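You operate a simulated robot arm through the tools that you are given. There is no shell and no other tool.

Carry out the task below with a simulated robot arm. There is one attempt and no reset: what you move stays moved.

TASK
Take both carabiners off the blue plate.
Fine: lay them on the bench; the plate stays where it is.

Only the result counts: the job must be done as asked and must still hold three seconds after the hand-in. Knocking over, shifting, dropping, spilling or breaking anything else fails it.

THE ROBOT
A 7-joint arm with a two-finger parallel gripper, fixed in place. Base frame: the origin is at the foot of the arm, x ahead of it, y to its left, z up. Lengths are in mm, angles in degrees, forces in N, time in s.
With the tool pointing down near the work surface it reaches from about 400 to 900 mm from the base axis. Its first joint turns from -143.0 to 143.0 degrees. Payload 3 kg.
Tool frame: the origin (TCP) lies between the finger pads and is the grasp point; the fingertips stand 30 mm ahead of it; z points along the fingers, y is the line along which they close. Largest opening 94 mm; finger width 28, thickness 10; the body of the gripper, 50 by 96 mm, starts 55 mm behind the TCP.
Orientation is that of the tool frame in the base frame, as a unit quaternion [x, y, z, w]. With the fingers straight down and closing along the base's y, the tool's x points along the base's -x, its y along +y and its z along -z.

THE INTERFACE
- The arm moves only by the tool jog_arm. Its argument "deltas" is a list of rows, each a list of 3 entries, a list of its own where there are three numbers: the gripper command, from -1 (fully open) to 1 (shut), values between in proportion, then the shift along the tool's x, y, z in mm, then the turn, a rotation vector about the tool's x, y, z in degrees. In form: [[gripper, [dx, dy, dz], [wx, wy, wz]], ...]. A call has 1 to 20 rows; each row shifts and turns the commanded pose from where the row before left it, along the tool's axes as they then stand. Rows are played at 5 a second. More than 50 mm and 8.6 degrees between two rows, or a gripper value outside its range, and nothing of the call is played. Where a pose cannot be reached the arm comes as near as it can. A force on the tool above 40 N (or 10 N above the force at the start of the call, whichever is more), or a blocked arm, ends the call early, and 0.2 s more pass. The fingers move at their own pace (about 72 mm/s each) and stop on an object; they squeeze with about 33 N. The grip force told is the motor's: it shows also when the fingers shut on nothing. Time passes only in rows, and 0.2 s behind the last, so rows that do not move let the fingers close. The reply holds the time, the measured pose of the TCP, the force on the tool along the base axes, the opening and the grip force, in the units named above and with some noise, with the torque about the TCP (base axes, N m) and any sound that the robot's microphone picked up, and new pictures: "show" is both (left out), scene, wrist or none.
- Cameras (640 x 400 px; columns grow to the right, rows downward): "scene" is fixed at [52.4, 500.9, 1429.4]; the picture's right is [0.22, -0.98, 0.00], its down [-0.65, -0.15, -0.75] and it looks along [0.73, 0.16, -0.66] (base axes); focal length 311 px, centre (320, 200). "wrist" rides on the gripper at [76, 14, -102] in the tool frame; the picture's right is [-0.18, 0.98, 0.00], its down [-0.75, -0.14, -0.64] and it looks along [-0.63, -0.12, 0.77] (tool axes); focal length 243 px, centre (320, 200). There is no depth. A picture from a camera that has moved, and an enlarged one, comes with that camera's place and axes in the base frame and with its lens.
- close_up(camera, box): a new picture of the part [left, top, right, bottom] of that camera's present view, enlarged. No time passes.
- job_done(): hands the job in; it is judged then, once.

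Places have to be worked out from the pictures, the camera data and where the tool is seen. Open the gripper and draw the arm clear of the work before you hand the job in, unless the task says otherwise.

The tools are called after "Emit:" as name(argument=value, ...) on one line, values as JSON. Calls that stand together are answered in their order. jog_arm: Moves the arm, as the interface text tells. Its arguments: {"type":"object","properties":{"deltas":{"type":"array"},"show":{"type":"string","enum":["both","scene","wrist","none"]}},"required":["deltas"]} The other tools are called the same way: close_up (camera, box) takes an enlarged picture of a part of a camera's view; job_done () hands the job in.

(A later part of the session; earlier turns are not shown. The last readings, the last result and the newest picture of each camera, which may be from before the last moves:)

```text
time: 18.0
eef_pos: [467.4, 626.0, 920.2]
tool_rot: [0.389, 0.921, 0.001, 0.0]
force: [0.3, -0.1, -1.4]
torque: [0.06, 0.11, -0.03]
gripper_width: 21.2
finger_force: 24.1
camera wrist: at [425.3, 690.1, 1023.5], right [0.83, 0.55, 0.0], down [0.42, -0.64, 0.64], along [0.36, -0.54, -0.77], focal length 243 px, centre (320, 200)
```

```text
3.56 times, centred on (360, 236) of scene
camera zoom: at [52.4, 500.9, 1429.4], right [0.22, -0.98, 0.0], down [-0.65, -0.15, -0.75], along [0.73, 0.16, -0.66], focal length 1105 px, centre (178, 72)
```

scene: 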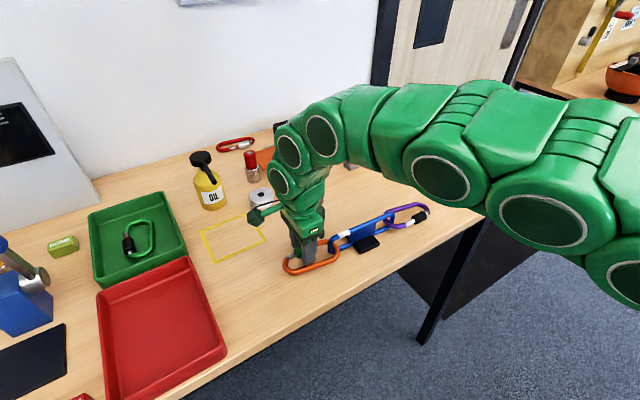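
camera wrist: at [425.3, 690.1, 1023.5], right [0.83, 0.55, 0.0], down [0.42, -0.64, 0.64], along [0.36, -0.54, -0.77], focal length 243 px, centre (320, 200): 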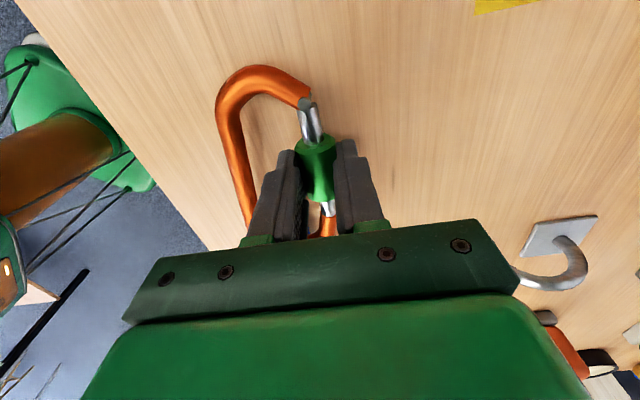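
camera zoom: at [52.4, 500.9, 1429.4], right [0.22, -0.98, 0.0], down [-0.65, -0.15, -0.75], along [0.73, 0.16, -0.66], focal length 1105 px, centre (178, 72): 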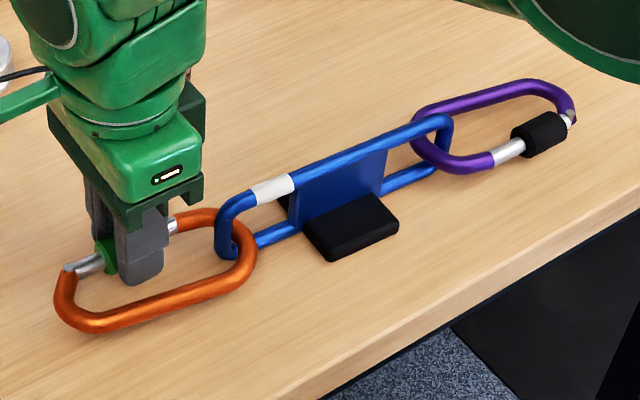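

The whole assembly shifted as one piece. I'll move back 6 mm along the gate to restore the original place, then compare sleeve positions on the spare carabiners.

Emit:
jog_arm(deltas=[[0.8, [2, 0, 0], [0, 0, 0]], [0.8, [2, 0, 0], [0, 0, 0]], [0.8, [2, 0, 0], [0, 0, 0]], [0.8, [0, 0, 0], [0, 0, 0]], [0.8, [0, 0, 0], [0, 0, 0]]], show="none")

Emit:
close_up(camera="scene", box=[340, 190, 440, 260])

Emit:
close_up(camera="scene", box=[275, 215, 365, 280])

Emit:
close_up(camera="scene", box=[105, 210, 170, 265])

Emit:
close_up(camera="scene", box=[205, 125, 275, 165])

Emit:
close_up(camera="scene", box=[330, 98, 380, 128])

```text
time: 19.2
eef_pos: [463.1, 630.6, 920.4]
tool_rot: [0.389, 0.921, 0.0, 0.001]
force: [1.0, -0.2, -1.7]
torque: [0.05, 0.06, 0.05]
gripper_width: 21.0
finger_force: 24.1
```

```text
5.71 times, centred on (390, 225) of scene
camera zoom: at [52.4, 500.9, 1429.4], right [0.22, -0.98, 0.0], down [-0.65, -0.15, -0.75], along [0.73, 0.16, -0.66], focal length 1776 px, centre (-80, 57)
```

zoom: 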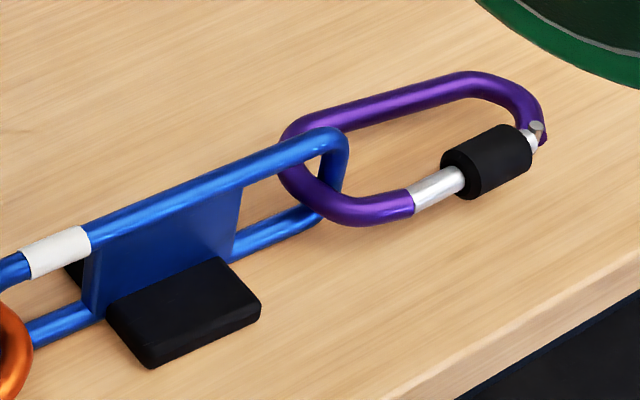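

```text
6.15 times, centred on (320, 248) of scene
camera zoom: at [52.4, 500.9, 1429.4], right [0.22, -0.98, 0.0], down [-0.65, -0.15, -0.75], along [0.73, 0.16, -0.66], focal length 1913 px, centre (320, -92)
```

zoom: 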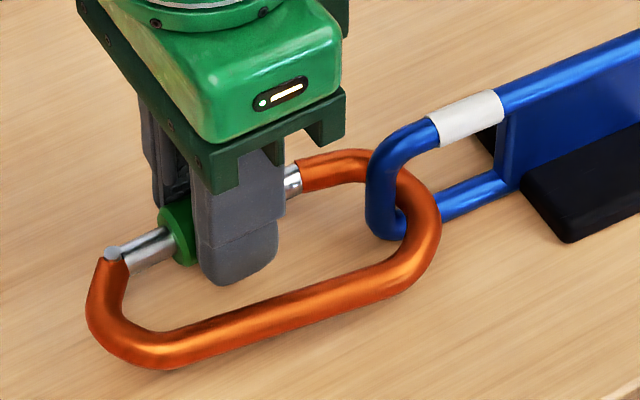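

```text
7.27 times, centred on (138, 238) of scene
camera zoom: at [52.4, 500.9, 1429.4], right [0.22, -0.98, 0.0], down [-0.65, -0.15, -0.75], along [0.73, 0.16, -0.66], focal length 2260 px, centre (1647, -73)
```

zoom: 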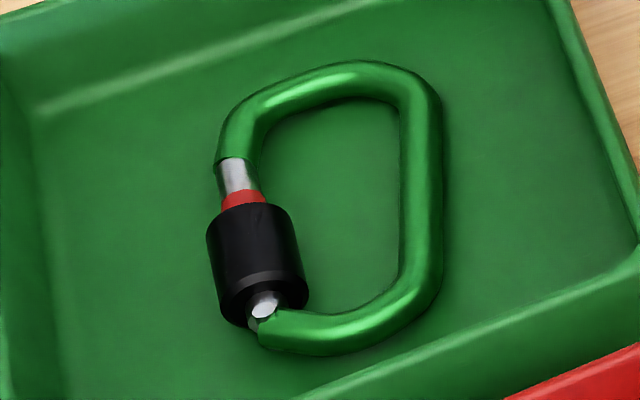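

```text
9.14 times, centred on (240, 145) of scene
camera zoom: at [52.4, 500.9, 1429.4], right [0.22, -0.98, 0.0], down [-0.65, -0.15, -0.75], along [0.73, 0.16, -0.66], focal length 2842 px, centre (1051, 703)
```

zoom: 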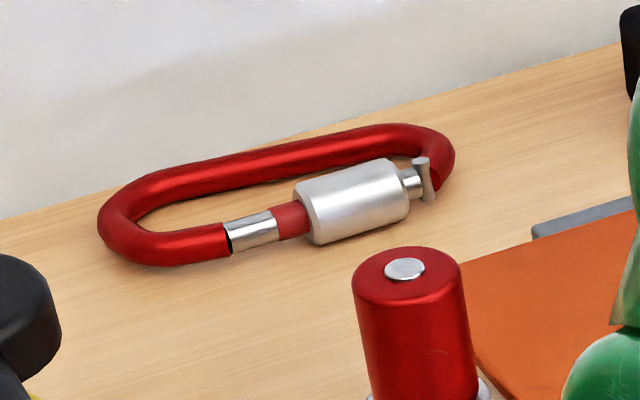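

```text
12.80 times, centred on (355, 113) of scene
camera zoom: at [52.4, 500.9, 1429.4], right [0.22, -0.98, 0.0], down [-0.65, -0.15, -0.75], along [0.73, 0.16, -0.66], focal length 3978 px, centre (-128, 1314)
```

zoom: 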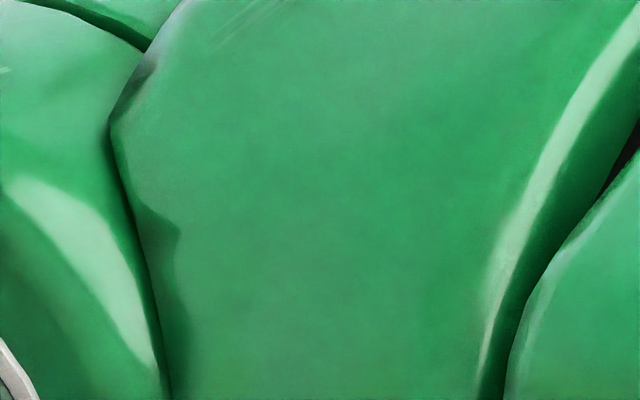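

The spares show a red band on the gate when the sleeve is back at the hinge, meaning unlocked. On orange that band is covered, so it is locked and the sleeve must slide about 20 mm to the hinge. To avoid dragging the plate I'll squeeze along the gate: one finger behind the sleeve's nose end, the other outside the hinge end, so the forces cancel. I'll release, rise, yaw 90° and hover.

Emit:
jog_arm(deltas=[[0.3, [0, 0, 0], [0, 0, 0]], [0.15, [0, 0, 0], [0, 0, 0]], [0.15, [0, 0, -20], [0, 0, 0]], [0.15, [0, 0, -22], [0, 0, 0]], [0.15, [0, 0, -23], [0, 0, 0]], [-0.3, [0, 0, 0], [0, 0, -8.2]], [-0.6, [0, 0, 0], [0, 0, -8.2]], [-0.87, [0, 0, 0], [0, 0, -8.2]], [-0.87, [0, 0, 0], [0, 0, -8.2]], [-0.87, [0, 0, 0], [0, 0, -8.2]], [-0.87, [0, 0, 0], [0, 0, -8.2]], [-0.87, [0, 0, 0], [0, 0, -8.2]], [-0.87, [0, 0, 0], [0, 0, -8.2]], [-0.87, [0, 0, 0], [0, 0, -8.2]], [-0.87, [0, 0, 0], [0, 0, -8.2]], [-0.87, [0, 0, 0], [0, 0, -8]], [-0.87, [21.5, 18.5, 0], [0, 0, 0]], [-0.87, [0, 0, 0], [0, 0, 0]]], show="both")

Emit:
close_up(camera="scene", box=[340, 190, 440, 260])

Emit:
close_up(camera="wrist", box=[220, 20, 460, 200])

```text
time: 23.0
eef_pos: [434.6, 627.2, 983.8]
tool_rot: [-0.377, 0.926, 0.0, 0.001]
force: [-0.1, -0.5, 0.4]
torque: [0.03, -0.02, 0.03]
gripper_width: 87.8
finger_force: 0.1
camera wrist: at [370.6, 584.6, 1087.2], right [-0.55, 0.83, 0.0], down [0.64, 0.43, 0.64], along [0.53, 0.36, -0.77], focal length 243 px, centre (320, 200)
```

scene: 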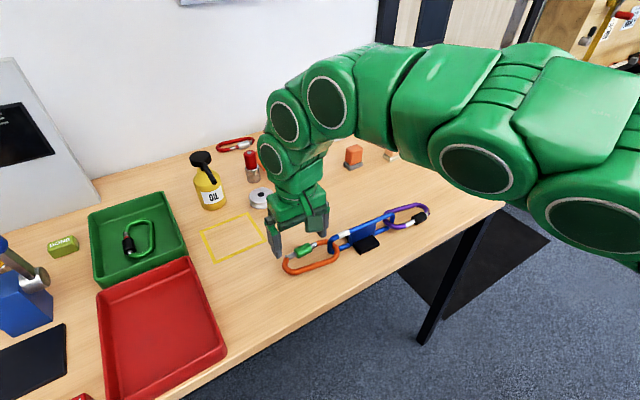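
wrist: 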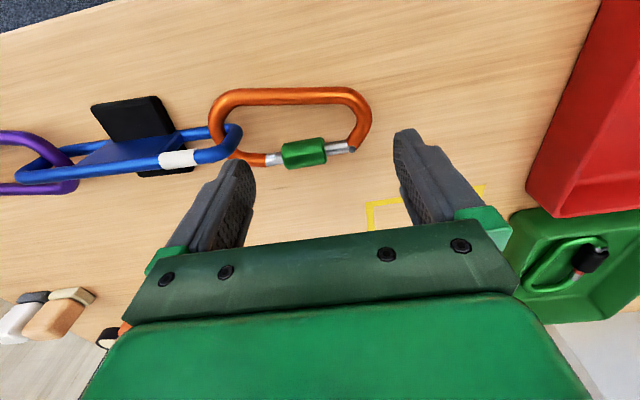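

```text
5.71 times, centred on (390, 225) of scene
camera zoom: at [52.4, 500.9, 1429.4], right [0.22, -0.98, 0.0], down [-0.65, -0.15, -0.75], along [0.73, 0.16, -0.66], focal length 1776 px, centre (-80, 57)
```

zoom: 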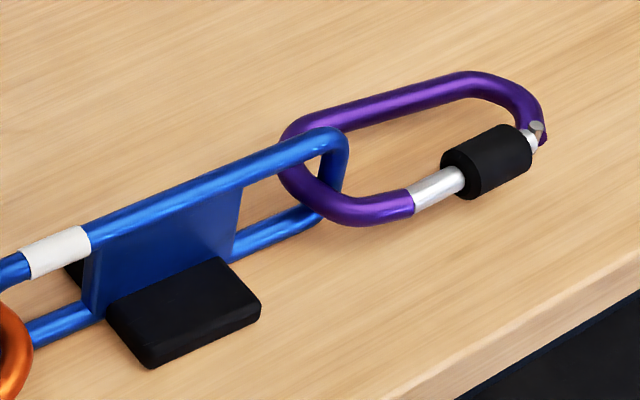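

```text
2.22 times, centred on (340, 110) of wrist
camera zoom: at [370.6, 584.6, 1087.2], right [-0.55, 0.83, 0.0], down [0.64, 0.43, 0.64], along [0.53, 0.36, -0.77], focal length 539 px, centre (276, 400)
```

zoom: 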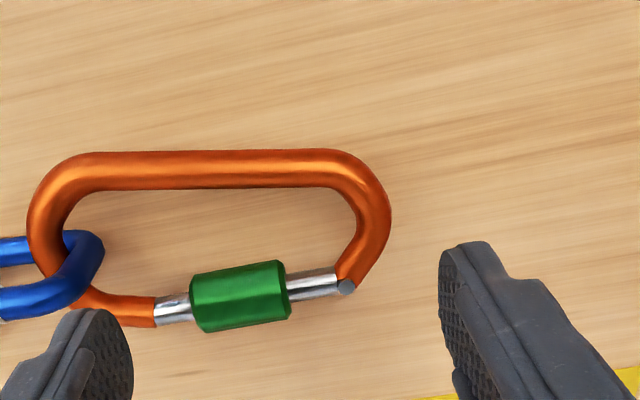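

Good: the plate is back at its original pixel position. The gate axis lies 23 mm to −x of the tool, so I'll shift −2 mm in x and +1 mm in y and set the opening to 85 mm. Then I'll descend part-way, with fingertips just above the carabiner, and check.

Emit:
jog_arm(deltas=[[-0.81, [-2, 1, 0], [0, 0, 0]], [-0.81, [0, 0, 20], [0, 0, 0]], [-0.81, [0, 0, 17], [0, 0, 0]], [-0.81, [0, 0, 0], [0, 0, 0]]], show="wrist")

Emit:
close_up(camera="wrist", box=[200, 60, 440, 240])

Emit:
close_up(camera="scene", box=[260, 200, 380, 285])

```text
time: 24.0
eef_pos: [436.5, 630.8, 948.1]
tool_rot: [-0.376, 0.926, 0.001, 0.001]
force: [1.0, 0.8, 0.2]
torque: [0.0, 0.0, -0.02]
gripper_width: 85.0
finger_force: 0.1
camera wrist: at [372.2, 587.2, 1052.4], right [-0.55, 0.83, 0.0], down [0.64, 0.42, 0.64], along [0.54, 0.36, -0.77], focal length 243 px, centre (320, 200)
```

wrist: 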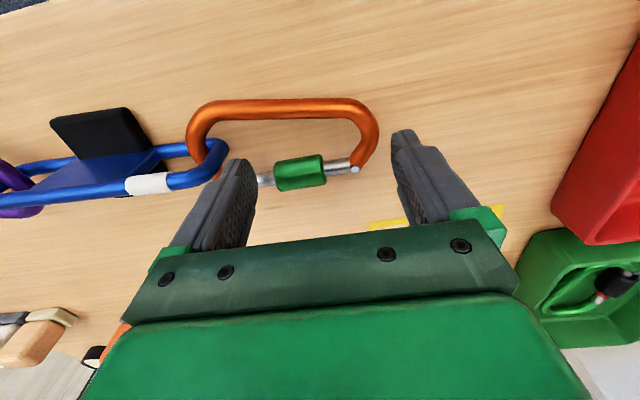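

```text
2.22 times, centred on (320, 150) of wrist
camera zoom: at [372.2, 587.2, 1052.4], right [-0.55, 0.83, 0.0], down [0.64, 0.42, 0.64], along [0.54, 0.36, -0.77], focal length 539 px, centre (320, 311)
```

zoom: 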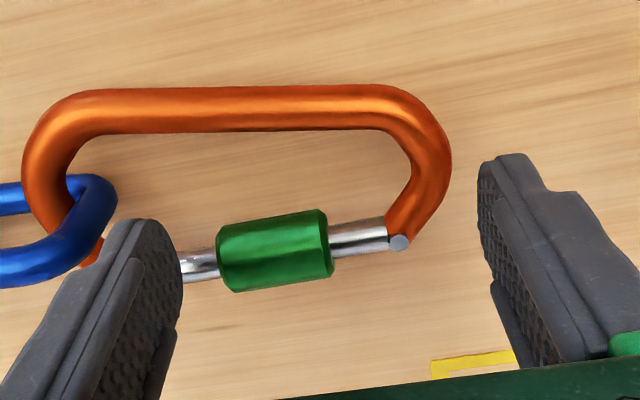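

```text
4.71 times, centred on (320, 242) of scene
camera zoom: at [52.4, 500.9, 1429.4], right [0.22, -0.98, 0.0], down [-0.65, -0.15, -0.75], along [0.73, 0.16, -0.66], focal length 1463 px, centre (320, 0)
```

zoom: 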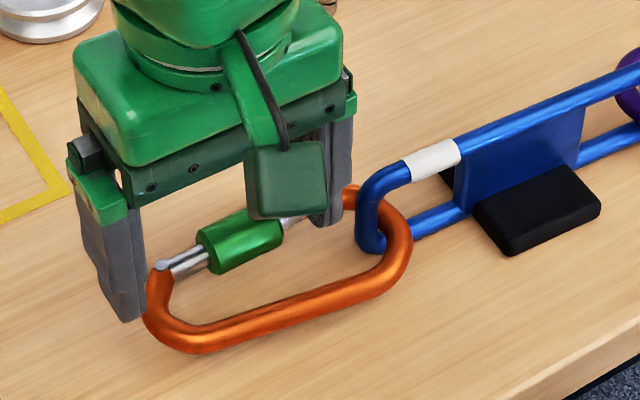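

The left finger lines up behind the sleeve's nose end and the right finger is beyond the hinge end. I'll shift +0.8 mm away from the gate rod and descend in small steps to TCP z≈920.

Emit:
jog_arm(deltas=[[-0.81, [0.8, 0, 0], [0, 0, 0]], [-0.81, [0, 0, 8], [0, 0, 0]], [-0.81, [0, 0, 8], [0, 0, 0]], [-0.81, [0, 0, 7], [0, 0, 0]], [-0.81, [0, 0, 5], [0, 0, 0]], [-0.81, [0, 0, 0], [0, 0, 0]]], show="wrist")

Emit:
close_up(camera="wrist", box=[200, 60, 440, 240])

Emit:
close_up(camera="scene", box=[260, 200, 380, 285])

```text
time: 25.4
eef_pos: [435.3, 630.9, 921.8]
tool_rot: [-0.376, 0.927, 0.0, 0.0]
force: [-1.8, 2.5, 0.6]
torque: [0.04, 0.04, -0.01]
gripper_width: 86.1
finger_force: 0.9
camera wrist: at [371.5, 587.6, 1024.5], right [-0.55, 0.83, 0.0], down [0.64, 0.42, 0.64], along [0.53, 0.36, -0.77], focal length 243 px, centre (320, 200)
```

wrist: 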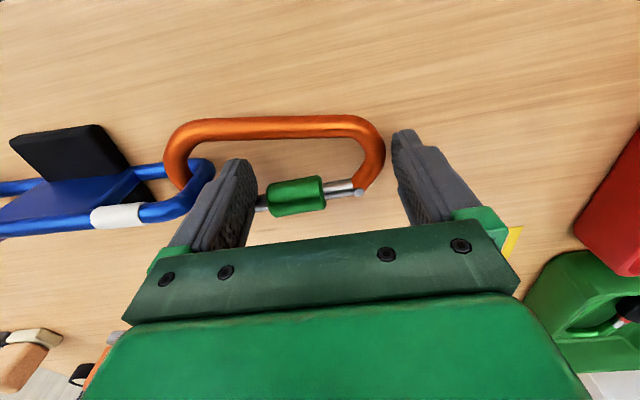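

```text
2.22 times, centred on (320, 150) of wrist
camera zoom: at [371.5, 587.6, 1024.5], right [-0.55, 0.83, 0.0], down [0.64, 0.42, 0.64], along [0.53, 0.36, -0.77], focal length 539 px, centre (320, 311)
```

zoom: 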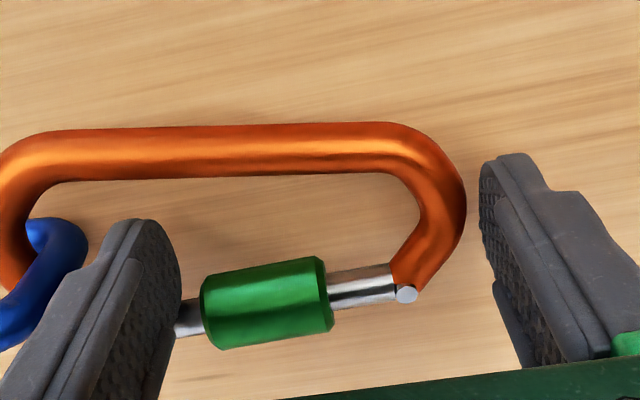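

```text
4.71 times, centred on (320, 242) of scene
camera zoom: at [52.4, 500.9, 1429.4], right [0.22, -0.98, 0.0], down [-0.65, -0.15, -0.75], along [0.73, 0.16, -0.66], focal length 1463 px, centre (320, 0)
```

zoom: 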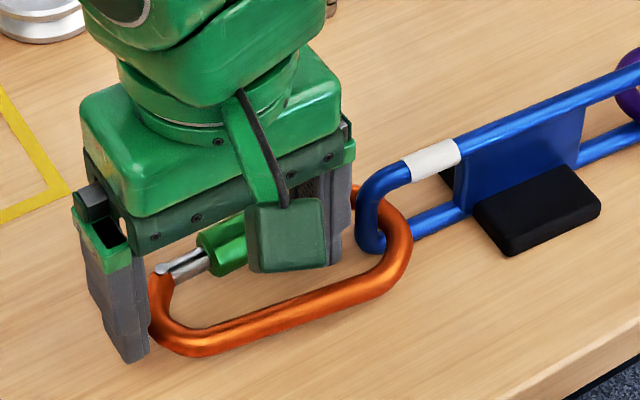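

The right finger is just touching the hinge end (about 3 N), while the left still has about 5 mm to the sleeve. I'll shift +2.5 mm along the gate to balance the gaps, then close gradually.

Emit:
jog_arm(deltas=[[-0.84, [0, 2.5, 0], [0, 0, 0]], [-0.8, [0, 0, 0], [0, 0, 0]], [-0.76, [0, 0, 0], [0, 0, 0]], [-0.72, [0, 0, 0], [0, 0, 0]], [-0.68, [0, 0, 0], [0, 0, 0]]], show="wrist")

Emit:
close_up(camera="wrist", box=[200, 60, 440, 240])

Emit:
close_up(camera="scene", box=[260, 200, 380, 285])

```text
time: 26.6
eef_pos: [433.0, 631.8, 918.8]
tool_rot: [-0.377, 0.926, 0.0, 0.0]
force: [-1.6, 3.4, -0.3]
torque: [0.03, 0.09, 0.01]
gripper_width: 80.7
finger_force: 1.8
camera wrist: at [369.6, 589.3, 1023.9], right [-0.55, 0.83, 0.0], down [0.64, 0.42, 0.64], along [0.53, 0.36, -0.77], focal length 243 px, centre (320, 200)
```

wrist: 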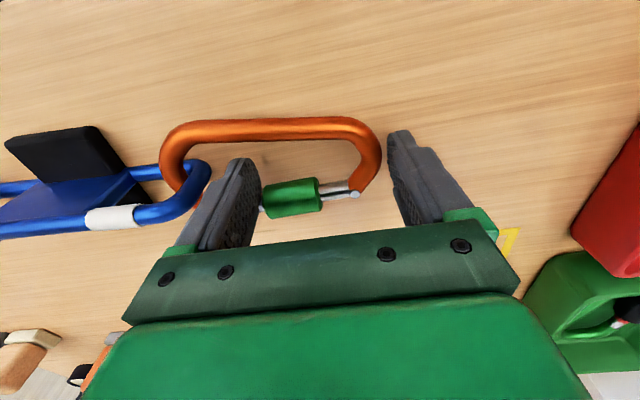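

```text
2.22 times, centred on (320, 150) of wrist
camera zoom: at [369.6, 589.3, 1023.9], right [-0.55, 0.83, 0.0], down [0.64, 0.42, 0.64], along [0.53, 0.36, -0.77], focal length 539 px, centre (320, 311)
```

zoom: 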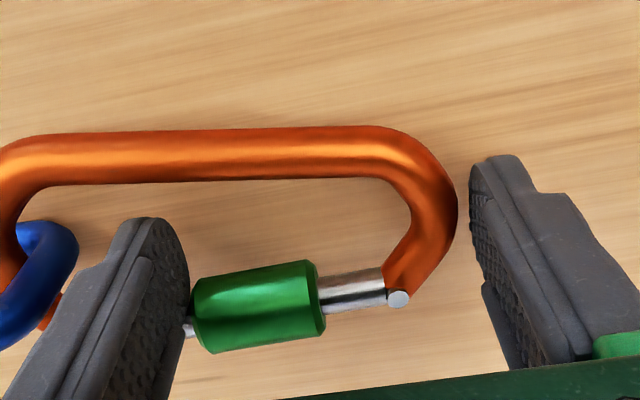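

```text
4.71 times, centred on (320, 242) of scene
camera zoom: at [52.4, 500.9, 1429.4], right [0.22, -0.98, 0.0], down [-0.65, -0.15, -0.75], along [0.73, 0.16, -0.66], focal length 1463 px, centre (320, 0)
```

zoom: 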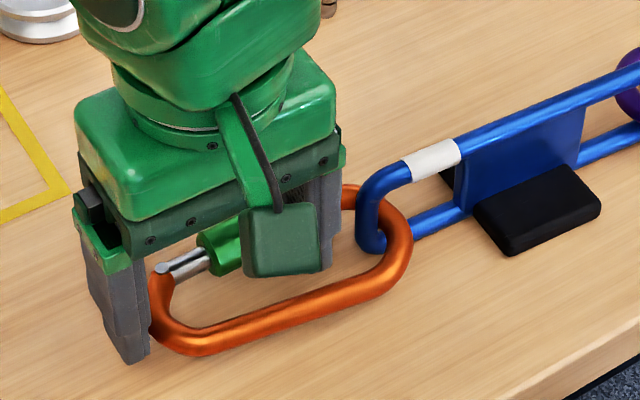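

Both fingers are almost in contact and the plate hasn't moved. I'll shift 1 mm more and continue closing to push the sleeve back, watching the net force.

Emit:
jog_arm(deltas=[[-0.68, [0, 1, 0], [0, 0, 0]], [-0.64, [0, 0, 0], [0, 0, 0]], [-0.6, [0, 0, 0], [0, 0, 0]], [-0.56, [0, 0, 0], [0, 0, 0]], [-0.56, [0, 0, 0], [0, 0, 0]]], show="wrist")

Emit:
close_up(camera="wrist", box=[200, 60, 440, 240])

Emit:
close_up(camera="scene", box=[260, 200, 380, 285])

```text
time: 27.8
eef_pos: [431.8, 633.7, 919.2]
tool_rot: [-0.376, 0.927, 0.0, 0.001]
force: [-1.6, 2.4, -0.4]
torque: [0.06, 0.02, 0.01]
gripper_width: 74.8
finger_force: 0.6
camera wrist: at [368.8, 589.8, 1023.7], right [-0.55, 0.83, 0.0], down [0.64, 0.42, 0.64], along [0.53, 0.36, -0.77], focal length 243 px, centre (320, 200)
```

wrist: 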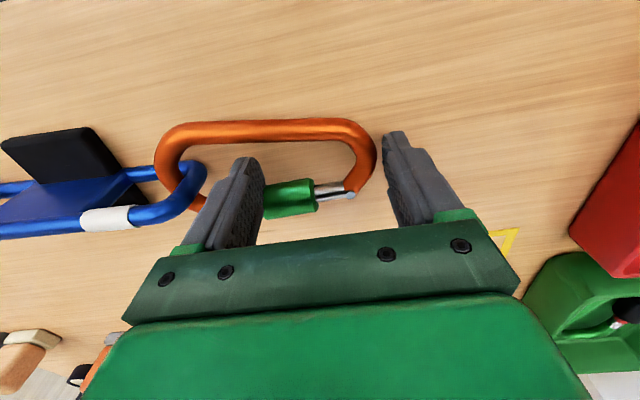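

```text
2.22 times, centred on (320, 150) of wrist
camera zoom: at [368.8, 589.8, 1023.7], right [-0.55, 0.83, 0.0], down [0.64, 0.42, 0.64], along [0.53, 0.36, -0.77], focal length 539 px, centre (320, 311)
```

zoom: 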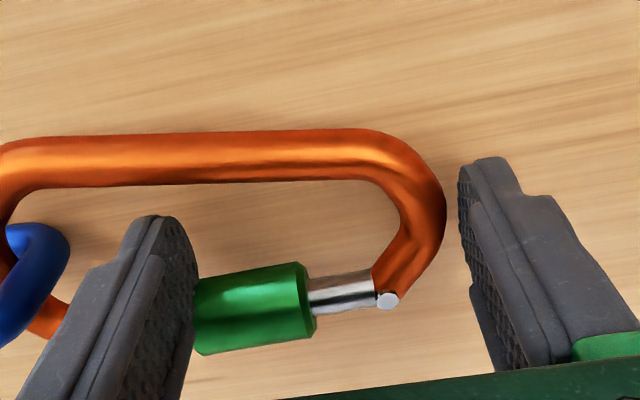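

```text
4.71 times, centred on (320, 242) of scene
camera zoom: at [52.4, 500.9, 1429.4], right [0.22, -0.98, 0.0], down [-0.65, -0.15, -0.75], along [0.73, 0.16, -0.66], focal length 1463 px, centre (320, 0)
```

zoom: 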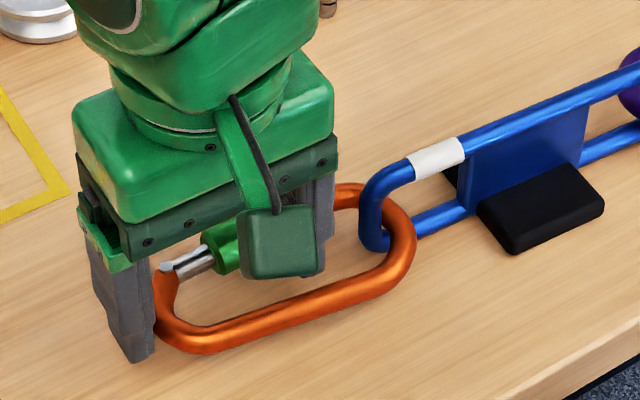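

The left finger slid past the sleeve's end face rather than catching it, and the assembly was nudged about 2 mm. I'll reopen, step back behind the sleeve end, then creep towards the gate rod until I feel light contact so the finger overlaps the sleeve's rim.

Emit:
jog_arm(deltas=[[-0.92, [0, 0, 0], [0, 0, 0]], [-0.92, [0, -2.5, 0], [0, 0, 0]], [-0.92, [0, 0, 0], [0, 0, 0]], [-0.92, [-1, 0, 0], [0, 0, 0]], [-0.92, [-1, 0, 0], [0, 0, 0]], [-0.92, [0, 0, 0], [0, 0, 0]]], show="wrist")

Emit:
close_up(camera="wrist", box=[200, 60, 440, 240])

Emit:
close_up(camera="scene", box=[260, 200, 380, 285])

```text
time: 29.2
eef_pos: [434.9, 632.5, 920.2]
tool_rot: [-0.376, 0.927, 0.0, 0.001]
force: [-0.5, -1.1, 0.0]
torque: [0.01, 0.0, -0.04]
gripper_width: 90.1
finger_force: 0.0
camera wrist: at [372.2, 589.7, 1023.7], right [-0.55, 0.83, 0.0], down [0.64, 0.42, 0.64], along [0.53, 0.36, -0.77], focal length 243 px, centre (320, 200)
```

wrist: 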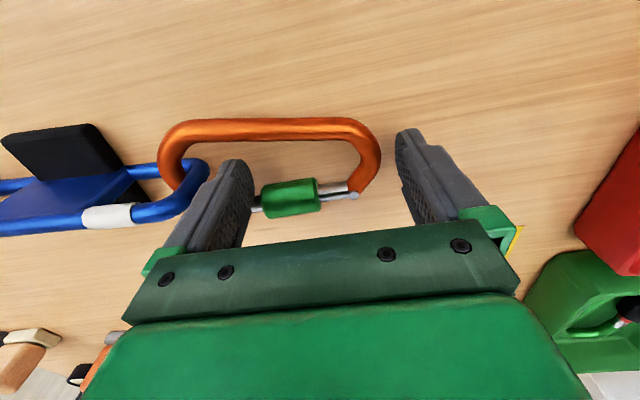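

```text
2.22 times, centred on (320, 150) of wrist
camera zoom: at [372.2, 589.7, 1023.7], right [-0.55, 0.83, 0.0], down [0.64, 0.42, 0.64], along [0.53, 0.36, -0.77], focal length 539 px, centre (320, 311)
```

zoom: 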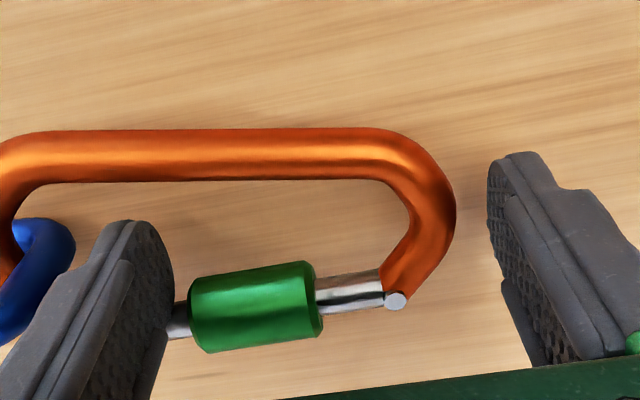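

```text
4.71 times, centred on (320, 242) of scene
camera zoom: at [52.4, 500.9, 1429.4], right [0.22, -0.98, 0.0], down [-0.65, -0.15, -0.75], along [0.73, 0.16, -0.66], focal length 1463 px, centre (320, 0)
```

zoom: 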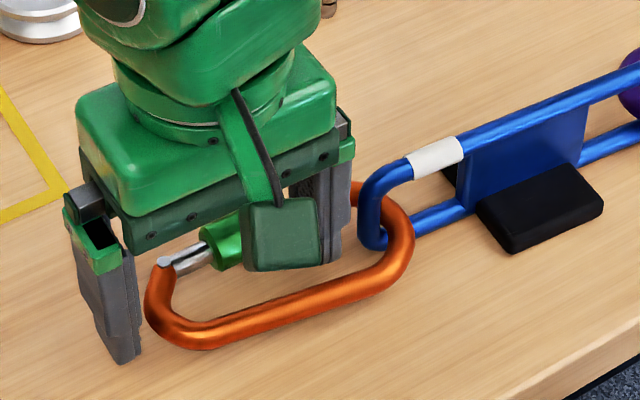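

Slight slack exists between the carabiner and the plate. The finger is now behind the sleeve end again, so I'll creep another 1.5 mm towards the gate rod and read the lateral force.

Emit:
jog_arm(deltas=[[-0.92, [-1, 0, 0], [0, 0, 0]], [-0.92, [-0.5, 0, 0], [0, 0, 0]], [-0.92, [0, 0, 0], [0, 0, 0]]], show="wrist")

Emit:
close_up(camera="wrist", box=[240, 120, 360, 220])

```text
time: 30.0
eef_pos: [437.0, 634.2, 919.3]
tool_rot: [-0.377, 0.926, 0.0, 0.0]
force: [-0.8, -1.5, 0.5]
torque: [0.03, 0.05, -0.09]
gripper_width: 90.4
finger_force: 0.1
camera wrist: at [373.7, 590.6, 1023.7], right [-0.55, 0.83, 0.0], down [0.64, 0.42, 0.64], along [0.53, 0.36, -0.77], focal length 243 px, centre (320, 200)
```

wrist: 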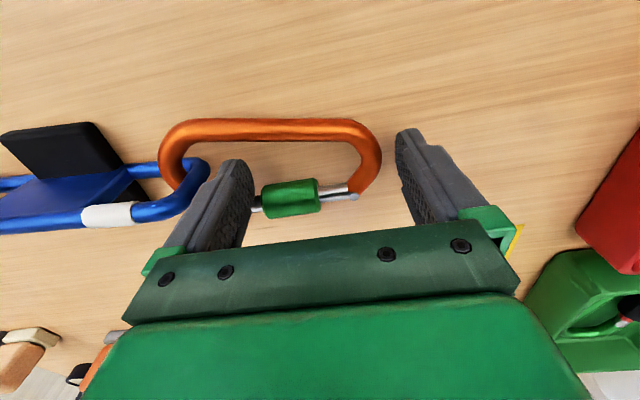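

```text
4.00 times, centred on (300, 170) of wrist
camera zoom: at [373.7, 590.6, 1023.7], right [-0.55, 0.83, 0.0], down [0.64, 0.42, 0.64], along [0.53, 0.36, -0.77], focal length 970 px, centre (400, 320)
```

zoom: 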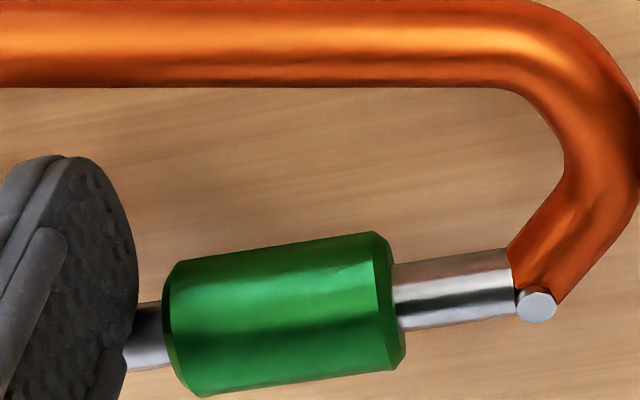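

The carabiner moved with the tool and I feel about 1.6 N, so the finger edge is touching the gate rod and overlaps the sleeve rim fully. That puts the gate axis near z≈897 and the bench near 886. I'll back off 0.4 mm, balance the gaps and squeeze along the gate.

Emit:
jog_arm(deltas=[[-0.85, [0.4, -3, 0], [0, 0, 0]], [-0.78, [0, 0, 0], [0, 0, 0]], [-0.72, [0, 0, 0], [0, 0, 0]], [-0.66, [0, 0, 0], [0, 0, 0]], [-0.6, [0, 0, 0], [0, 0, 0]], [-0.6, [0, 0, 0], [0, 0, 0]]], show="wrist")

Emit:
close_up(camera="wrist", box=[200, 60, 440, 240])

Emit:
close_up(camera="scene", box=[260, 200, 380, 285])

```text
time: 31.4
eef_pos: [439.5, 630.4, 920.6]
tool_rot: [-0.377, 0.926, 0.0, 0.0]
force: [-1.1, 0.6, 0.2]
torque: [0.06, 0.07, -0.03]
gripper_width: 76.4
finger_force: 0.5
camera wrist: at [375.3, 587.2, 1024.2], right [-0.55, 0.83, 0.0], down [0.64, 0.42, 0.64], along [0.53, 0.36, -0.77], focal length 243 px, centre (320, 200)
```

wrist: 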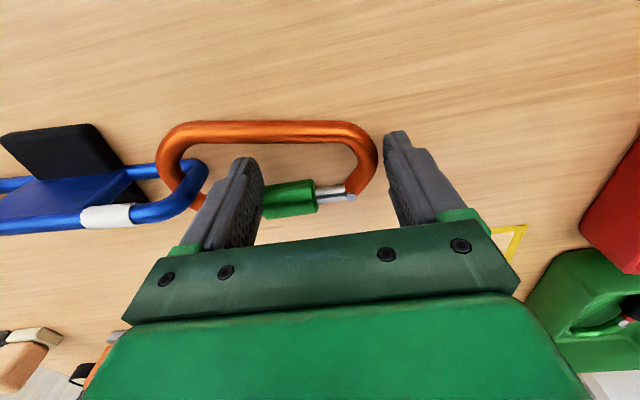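

```text
2.22 times, centred on (320, 150) of wrist
camera zoom: at [375.3, 587.2, 1024.2], right [-0.55, 0.83, 0.0], down [0.64, 0.42, 0.64], along [0.53, 0.36, -0.77], focal length 539 px, centre (320, 311)
```

zoom: 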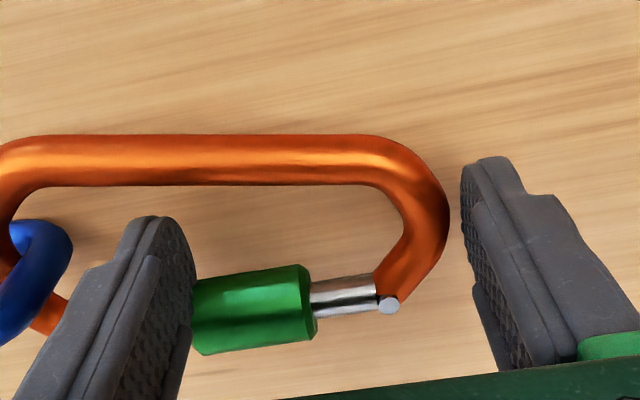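

```text
4.71 times, centred on (320, 242) of scene
camera zoom: at [52.4, 500.9, 1429.4], right [0.22, -0.98, 0.0], down [-0.65, -0.15, -0.75], along [0.73, 0.16, -0.66], focal length 1463 px, centre (320, 0)
```

zoom: 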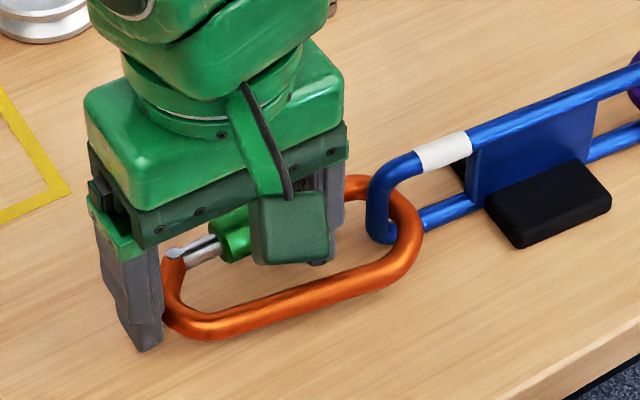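

The plate has been pushed about 7 mm in total and the sleeve still hasn't visibly moved. I'll look closely at the finger/sleeve contact before continuing.

Emit:
close_up(camera="wrist", box=[225, 150, 345, 240])

Emit:
close_up(camera="scene", box=[280, 215, 350, 275])

```text
4.44 times, centred on (285, 195) of wrist
camera zoom: at [375.3, 587.2, 1024.2], right [-0.55, 0.83, 0.0], down [0.64, 0.42, 0.64], along [0.53, 0.36, -0.77], focal length 1078 px, centre (476, 222)
```

zoom: 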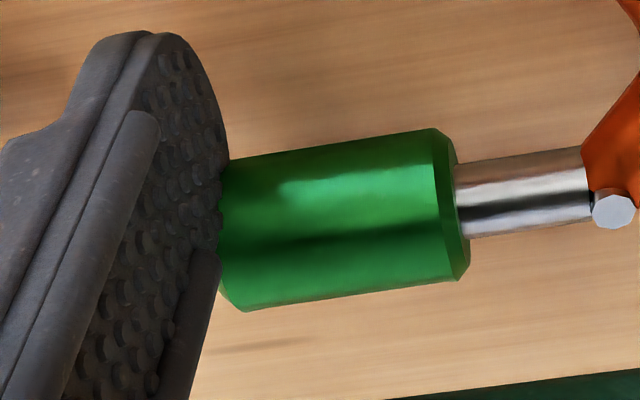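

```text
6.67 times, centred on (315, 245) of scene
camera zoom: at [52.4, 500.9, 1429.4], right [0.22, -0.98, 0.0], down [-0.65, -0.15, -0.75], along [0.73, 0.16, -0.66], focal length 2072 px, centre (353, -100)
```

zoom: 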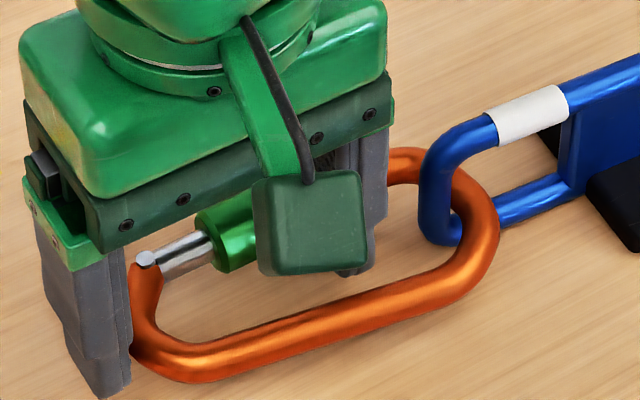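

The close-up shows the finger face right at the sleeve's chamfered nose end, so contact is just beginning and both ends are now in touch. I'll keep closing in small steps.

Emit:
jog_arm(deltas=[[-0.57, [0, 0, 0], [0, 0, 0]], [-0.54, [0, 0, 0], [0, 0, 0]], [-0.51, [0, 0, 0], [0, 0, 0]], [-0.51, [0, 0, 0], [0, 0, 0]]], show="wrist")

Emit:
close_up(camera="wrist", box=[200, 60, 440, 240])

Emit:
close_up(camera="scene", box=[260, 200, 380, 285])

```text
time: 32.4
eef_pos: [438.1, 631.3, 920.2]
tool_rot: [-0.376, 0.926, 0.001, 0.0]
force: [-2.1, 2.0, 1.2]
torque: [0.07, 0.01, 0.01]
gripper_width: 72.3
finger_force: 1.2
camera wrist: at [375.2, 587.3, 1024.2], right [-0.55, 0.83, 0.0], down [0.64, 0.42, 0.64], along [0.53, 0.36, -0.77], focal length 243 px, centre (320, 200)
```

wrist: 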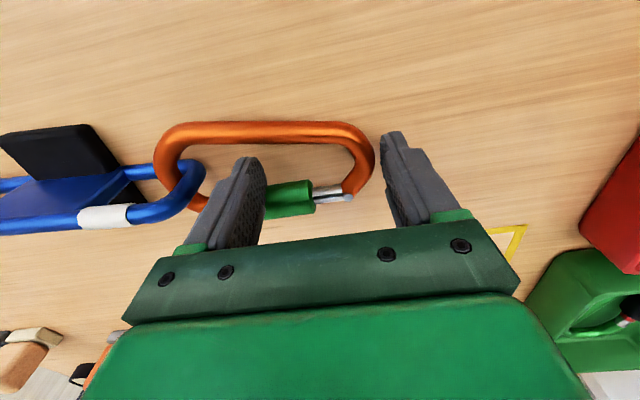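

```text
2.22 times, centred on (320, 150) of wrist
camera zoom: at [375.2, 587.3, 1024.2], right [-0.55, 0.83, 0.0], down [0.64, 0.42, 0.64], along [0.53, 0.36, -0.77], focal length 539 px, centre (320, 311)
```

zoom: 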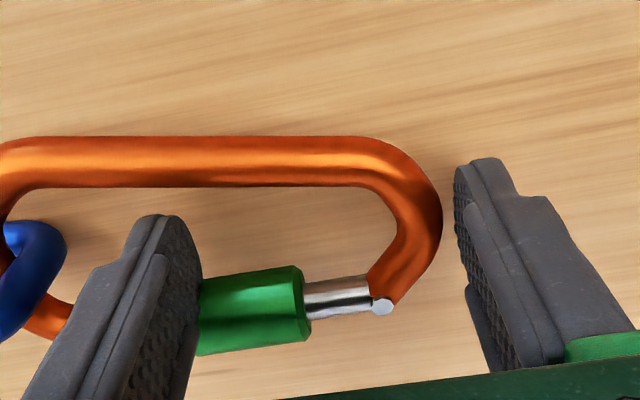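

```text
4.71 times, centred on (320, 242) of scene
camera zoom: at [52.4, 500.9, 1429.4], right [0.22, -0.98, 0.0], down [-0.65, -0.15, -0.75], along [0.73, 0.16, -0.66], focal length 1463 px, centre (320, 0)
```

zoom: 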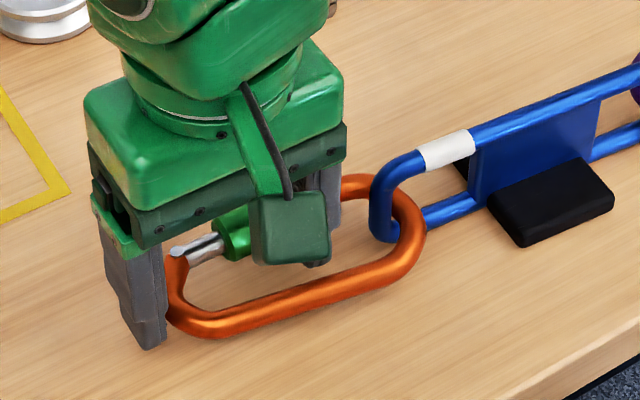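

The finger is sliding along the sleeve's inner flank rather than behind its end, so the gate axis is about 4 mm further out than I assumed. I'll open, move back 4 mm along the gate to clear the sleeve end, then step 4 mm towards the gate rod.

Emit:
jog_arm(deltas=[[-0.96, [0, 0, 0], [0, 0, 0]], [-0.96, [0, 0, 0], [0, 0, 0]], [-0.96, [0, -4.5, 0], [0, 0, 0]], [-0.96, [0, 0, 0], [0, 0, 0]], [-0.96, [-1.5, 0, 0], [0, 0, 0]], [-0.96, [-1.5, 0, 0], [0, 0, 0]], [-0.96, [-1, 0, 0], [0, 0, 0]], [-0.96, [0, 0, 0], [0, 0, 0]]], show="wrist")

Emit:
close_up(camera="wrist", box=[200, 60, 440, 240])

Emit:
close_up(camera="scene", box=[260, 200, 380, 285])

Emit:
close_up(camera="wrist", box=[225, 150, 345, 240])

```text
time: 34.2
eef_pos: [443.7, 630.9, 920.3]
tool_rot: [-0.376, 0.927, -0.001, 0.0]
force: [-0.7, -0.7, -0.7]
torque: [0.01, 0.05, -0.06]
gripper_width: 91.8
finger_force: 0.2
camera wrist: at [380.6, 587.1, 1023.5], right [-0.55, 0.83, 0.0], down [0.64, 0.42, 0.64], along [0.53, 0.36, -0.77], focal length 243 px, centre (320, 200)
```

wrist: 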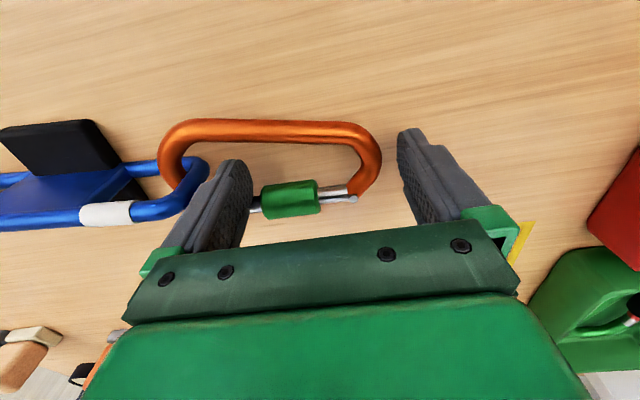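

```text
2.22 times, centred on (320, 150) of wrist
camera zoom: at [380.6, 587.1, 1023.5], right [-0.55, 0.83, 0.0], down [0.64, 0.42, 0.64], along [0.53, 0.36, -0.77], focal length 539 px, centre (320, 311)
```

zoom: 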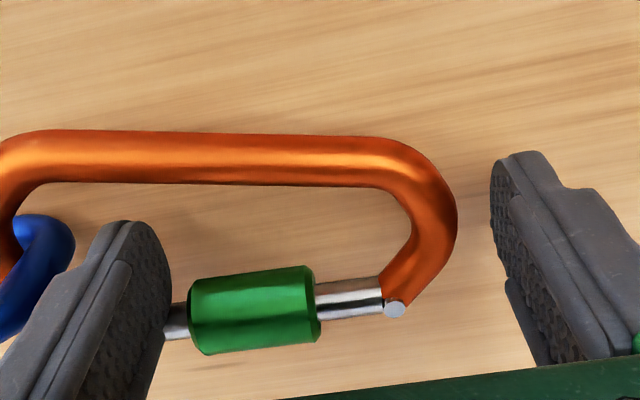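

```text
4.71 times, centred on (320, 242) of scene
camera zoom: at [52.4, 500.9, 1429.4], right [0.22, -0.98, 0.0], down [-0.65, -0.15, -0.75], along [0.73, 0.16, -0.66], focal length 1463 px, centre (320, 0)
```

zoom: 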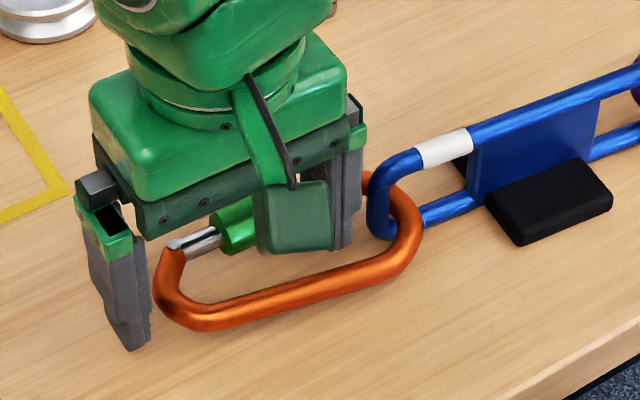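

```text
4.44 times, centred on (285, 195) of wrist
camera zoom: at [380.6, 587.1, 1023.5], right [-0.55, 0.83, 0.0], down [0.64, 0.42, 0.64], along [0.53, 0.36, -0.77], focal length 1078 px, centre (476, 222)
```

zoom: 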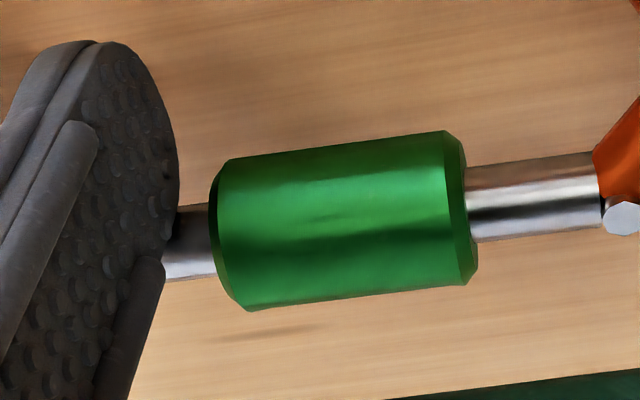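

The finger is now clearly behind the sleeve's end and against the gate rod. I'll close again from here, watching whether the sleeve slides relative to the hinge.

Emit:
jog_arm(deltas=[[-0.88, [0, 0, 0], [0, 0, 0]], [-0.82, [0, 0, 0], [0, 0, 0]], [-0.77, [0, 0, 0], [0, 0, 0]], [-0.72, [0, 0, 0], [0, 0, 0]], [-0.68, [0, 0, 0], [0, 0, 0]], [-0.68, [0, 0, 0], [0, 0, 0]]], show="wrist")

Emit:
close_up(camera="wrist", box=[200, 60, 440, 240])

Emit:
close_up(camera="scene", box=[260, 200, 380, 285])

Emit:
close_up(camera="wrist", box=[225, 150, 345, 240])

```text
time: 35.6
eef_pos: [443.6, 630.4, 918.9]
tool_rot: [-0.378, 0.926, 0.0, 0.0]
force: [-1.6, 2.3, 0.5]
torque: [0.05, 0.02, 0.02]
gripper_width: 79.7
finger_force: 1.3
camera wrist: at [380.5, 587.2, 1023.5], right [-0.55, 0.83, 0.0], down [0.64, 0.42, 0.64], along [0.53, 0.36, -0.77], focal length 243 px, centre (320, 200)
```

wrist: 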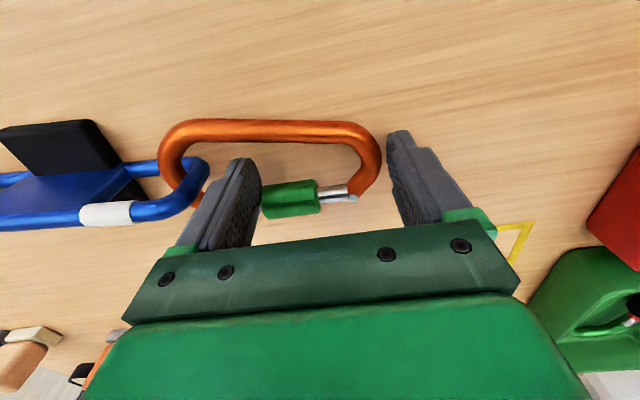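

```text
2.22 times, centred on (320, 150) of wrist
camera zoom: at [380.5, 587.2, 1023.5], right [-0.55, 0.83, 0.0], down [0.64, 0.42, 0.64], along [0.53, 0.36, -0.77], focal length 539 px, centre (320, 311)
```

zoom: 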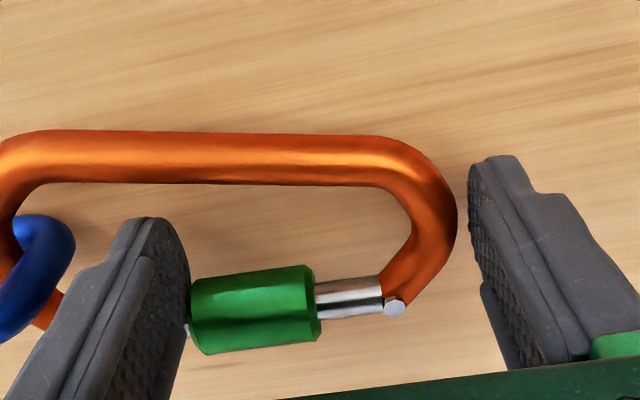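

```text
4.71 times, centred on (320, 242) of scene
camera zoom: at [52.4, 500.9, 1429.4], right [0.22, -0.98, 0.0], down [-0.65, -0.15, -0.75], along [0.73, 0.16, -0.66], focal length 1463 px, centre (320, 0)
```

zoom: 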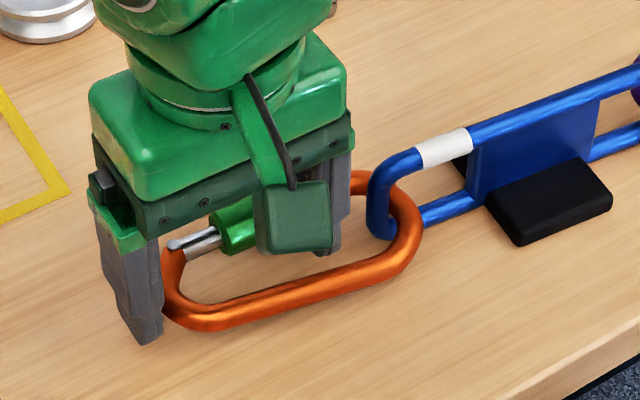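

```text
4.44 times, centred on (285, 195) of wrist
camera zoom: at [380.5, 587.2, 1023.5], right [-0.55, 0.83, 0.0], down [0.64, 0.42, 0.64], along [0.53, 0.36, -0.77], focal length 1078 px, centre (476, 222)
```

zoom: 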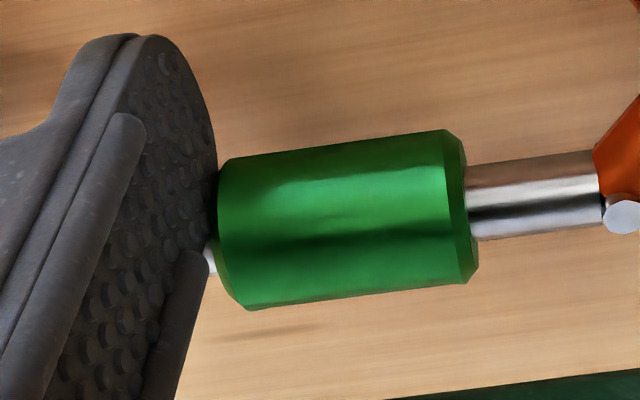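

The finger is at the sleeve end and the hinge end is touching the other finger. I'll continue closing another 6 mm.

Emit:
jog_arm(deltas=[[-0.64, [0, 0, 0], [0, 0, 0]], [-0.6, [0, 0, 0], [0, 0, 0]], [-0.56, [0, 0, 0], [0, 0, 0]], [-0.56, [0, 0, 0], [0, 0, 0]]], show="wrist")

Emit:
close_up(camera="wrist", box=[200, 60, 440, 240])

Emit:
close_up(camera="scene", box=[260, 200, 380, 285])

Emit:
close_up(camera="wrist", box=[225, 150, 345, 240])

```text
time: 36.6
eef_pos: [444.6, 630.5, 919.0]
tool_rot: [-0.377, 0.926, 0.0, 0.0]
force: [-1.3, 2.5, -0.3]
torque: [0.0, 0.06, -0.03]
gripper_width: 74.6
finger_force: 1.4
camera wrist: at [380.6, 587.2, 1023.5], right [-0.55, 0.83, 0.0], down [0.64, 0.42, 0.64], along [0.53, 0.36, -0.77], focal length 243 px, centre (320, 200)
```

wrist: 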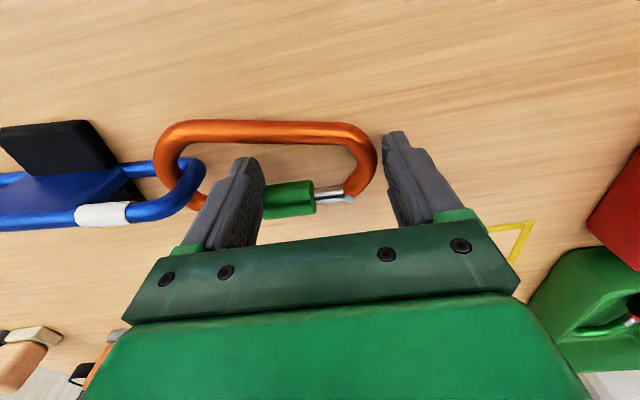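

```text
2.22 times, centred on (320, 150) of wrist
camera zoom: at [380.6, 587.2, 1023.5], right [-0.55, 0.83, 0.0], down [0.64, 0.42, 0.64], along [0.53, 0.36, -0.77], focal length 539 px, centre (320, 311)
```

zoom: 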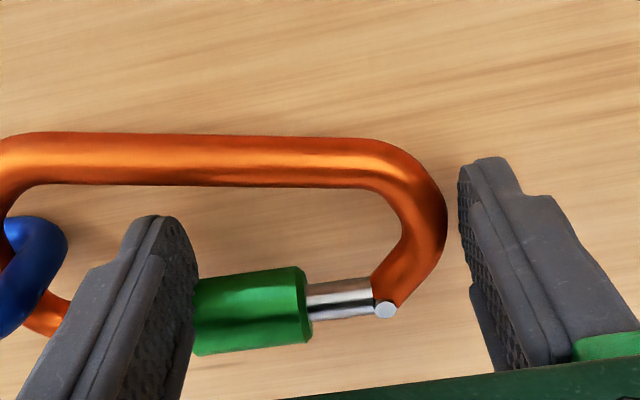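

```text
4.71 times, centred on (320, 242) of scene
camera zoom: at [52.4, 500.9, 1429.4], right [0.22, -0.98, 0.0], down [-0.65, -0.15, -0.75], along [0.73, 0.16, -0.66], focal length 1463 px, centre (320, 0)
```

zoom: 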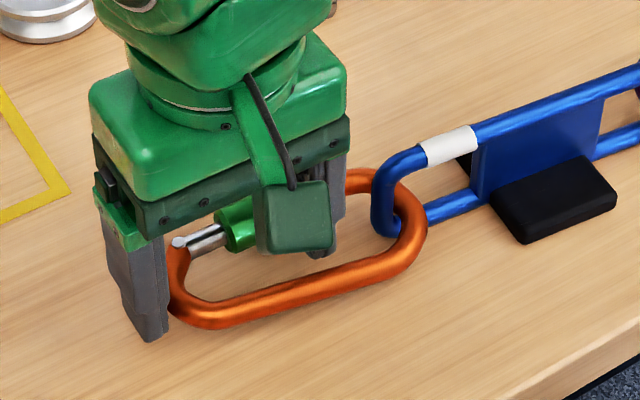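

```text
4.44 times, centred on (285, 195) of wrist
camera zoom: at [380.6, 587.2, 1023.5], right [-0.55, 0.83, 0.0], down [0.64, 0.42, 0.64], along [0.53, 0.36, -0.77], focal length 1078 px, centre (476, 222)
```

zoom: 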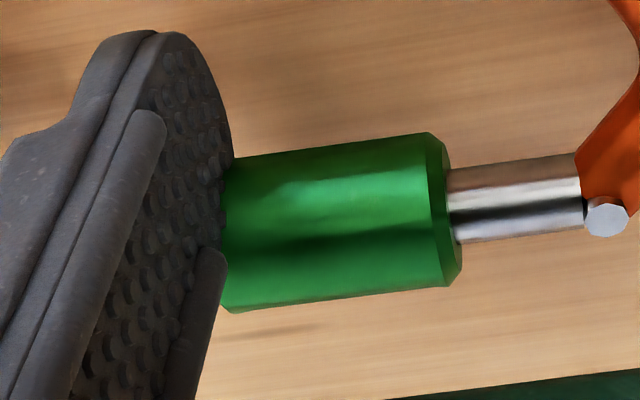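

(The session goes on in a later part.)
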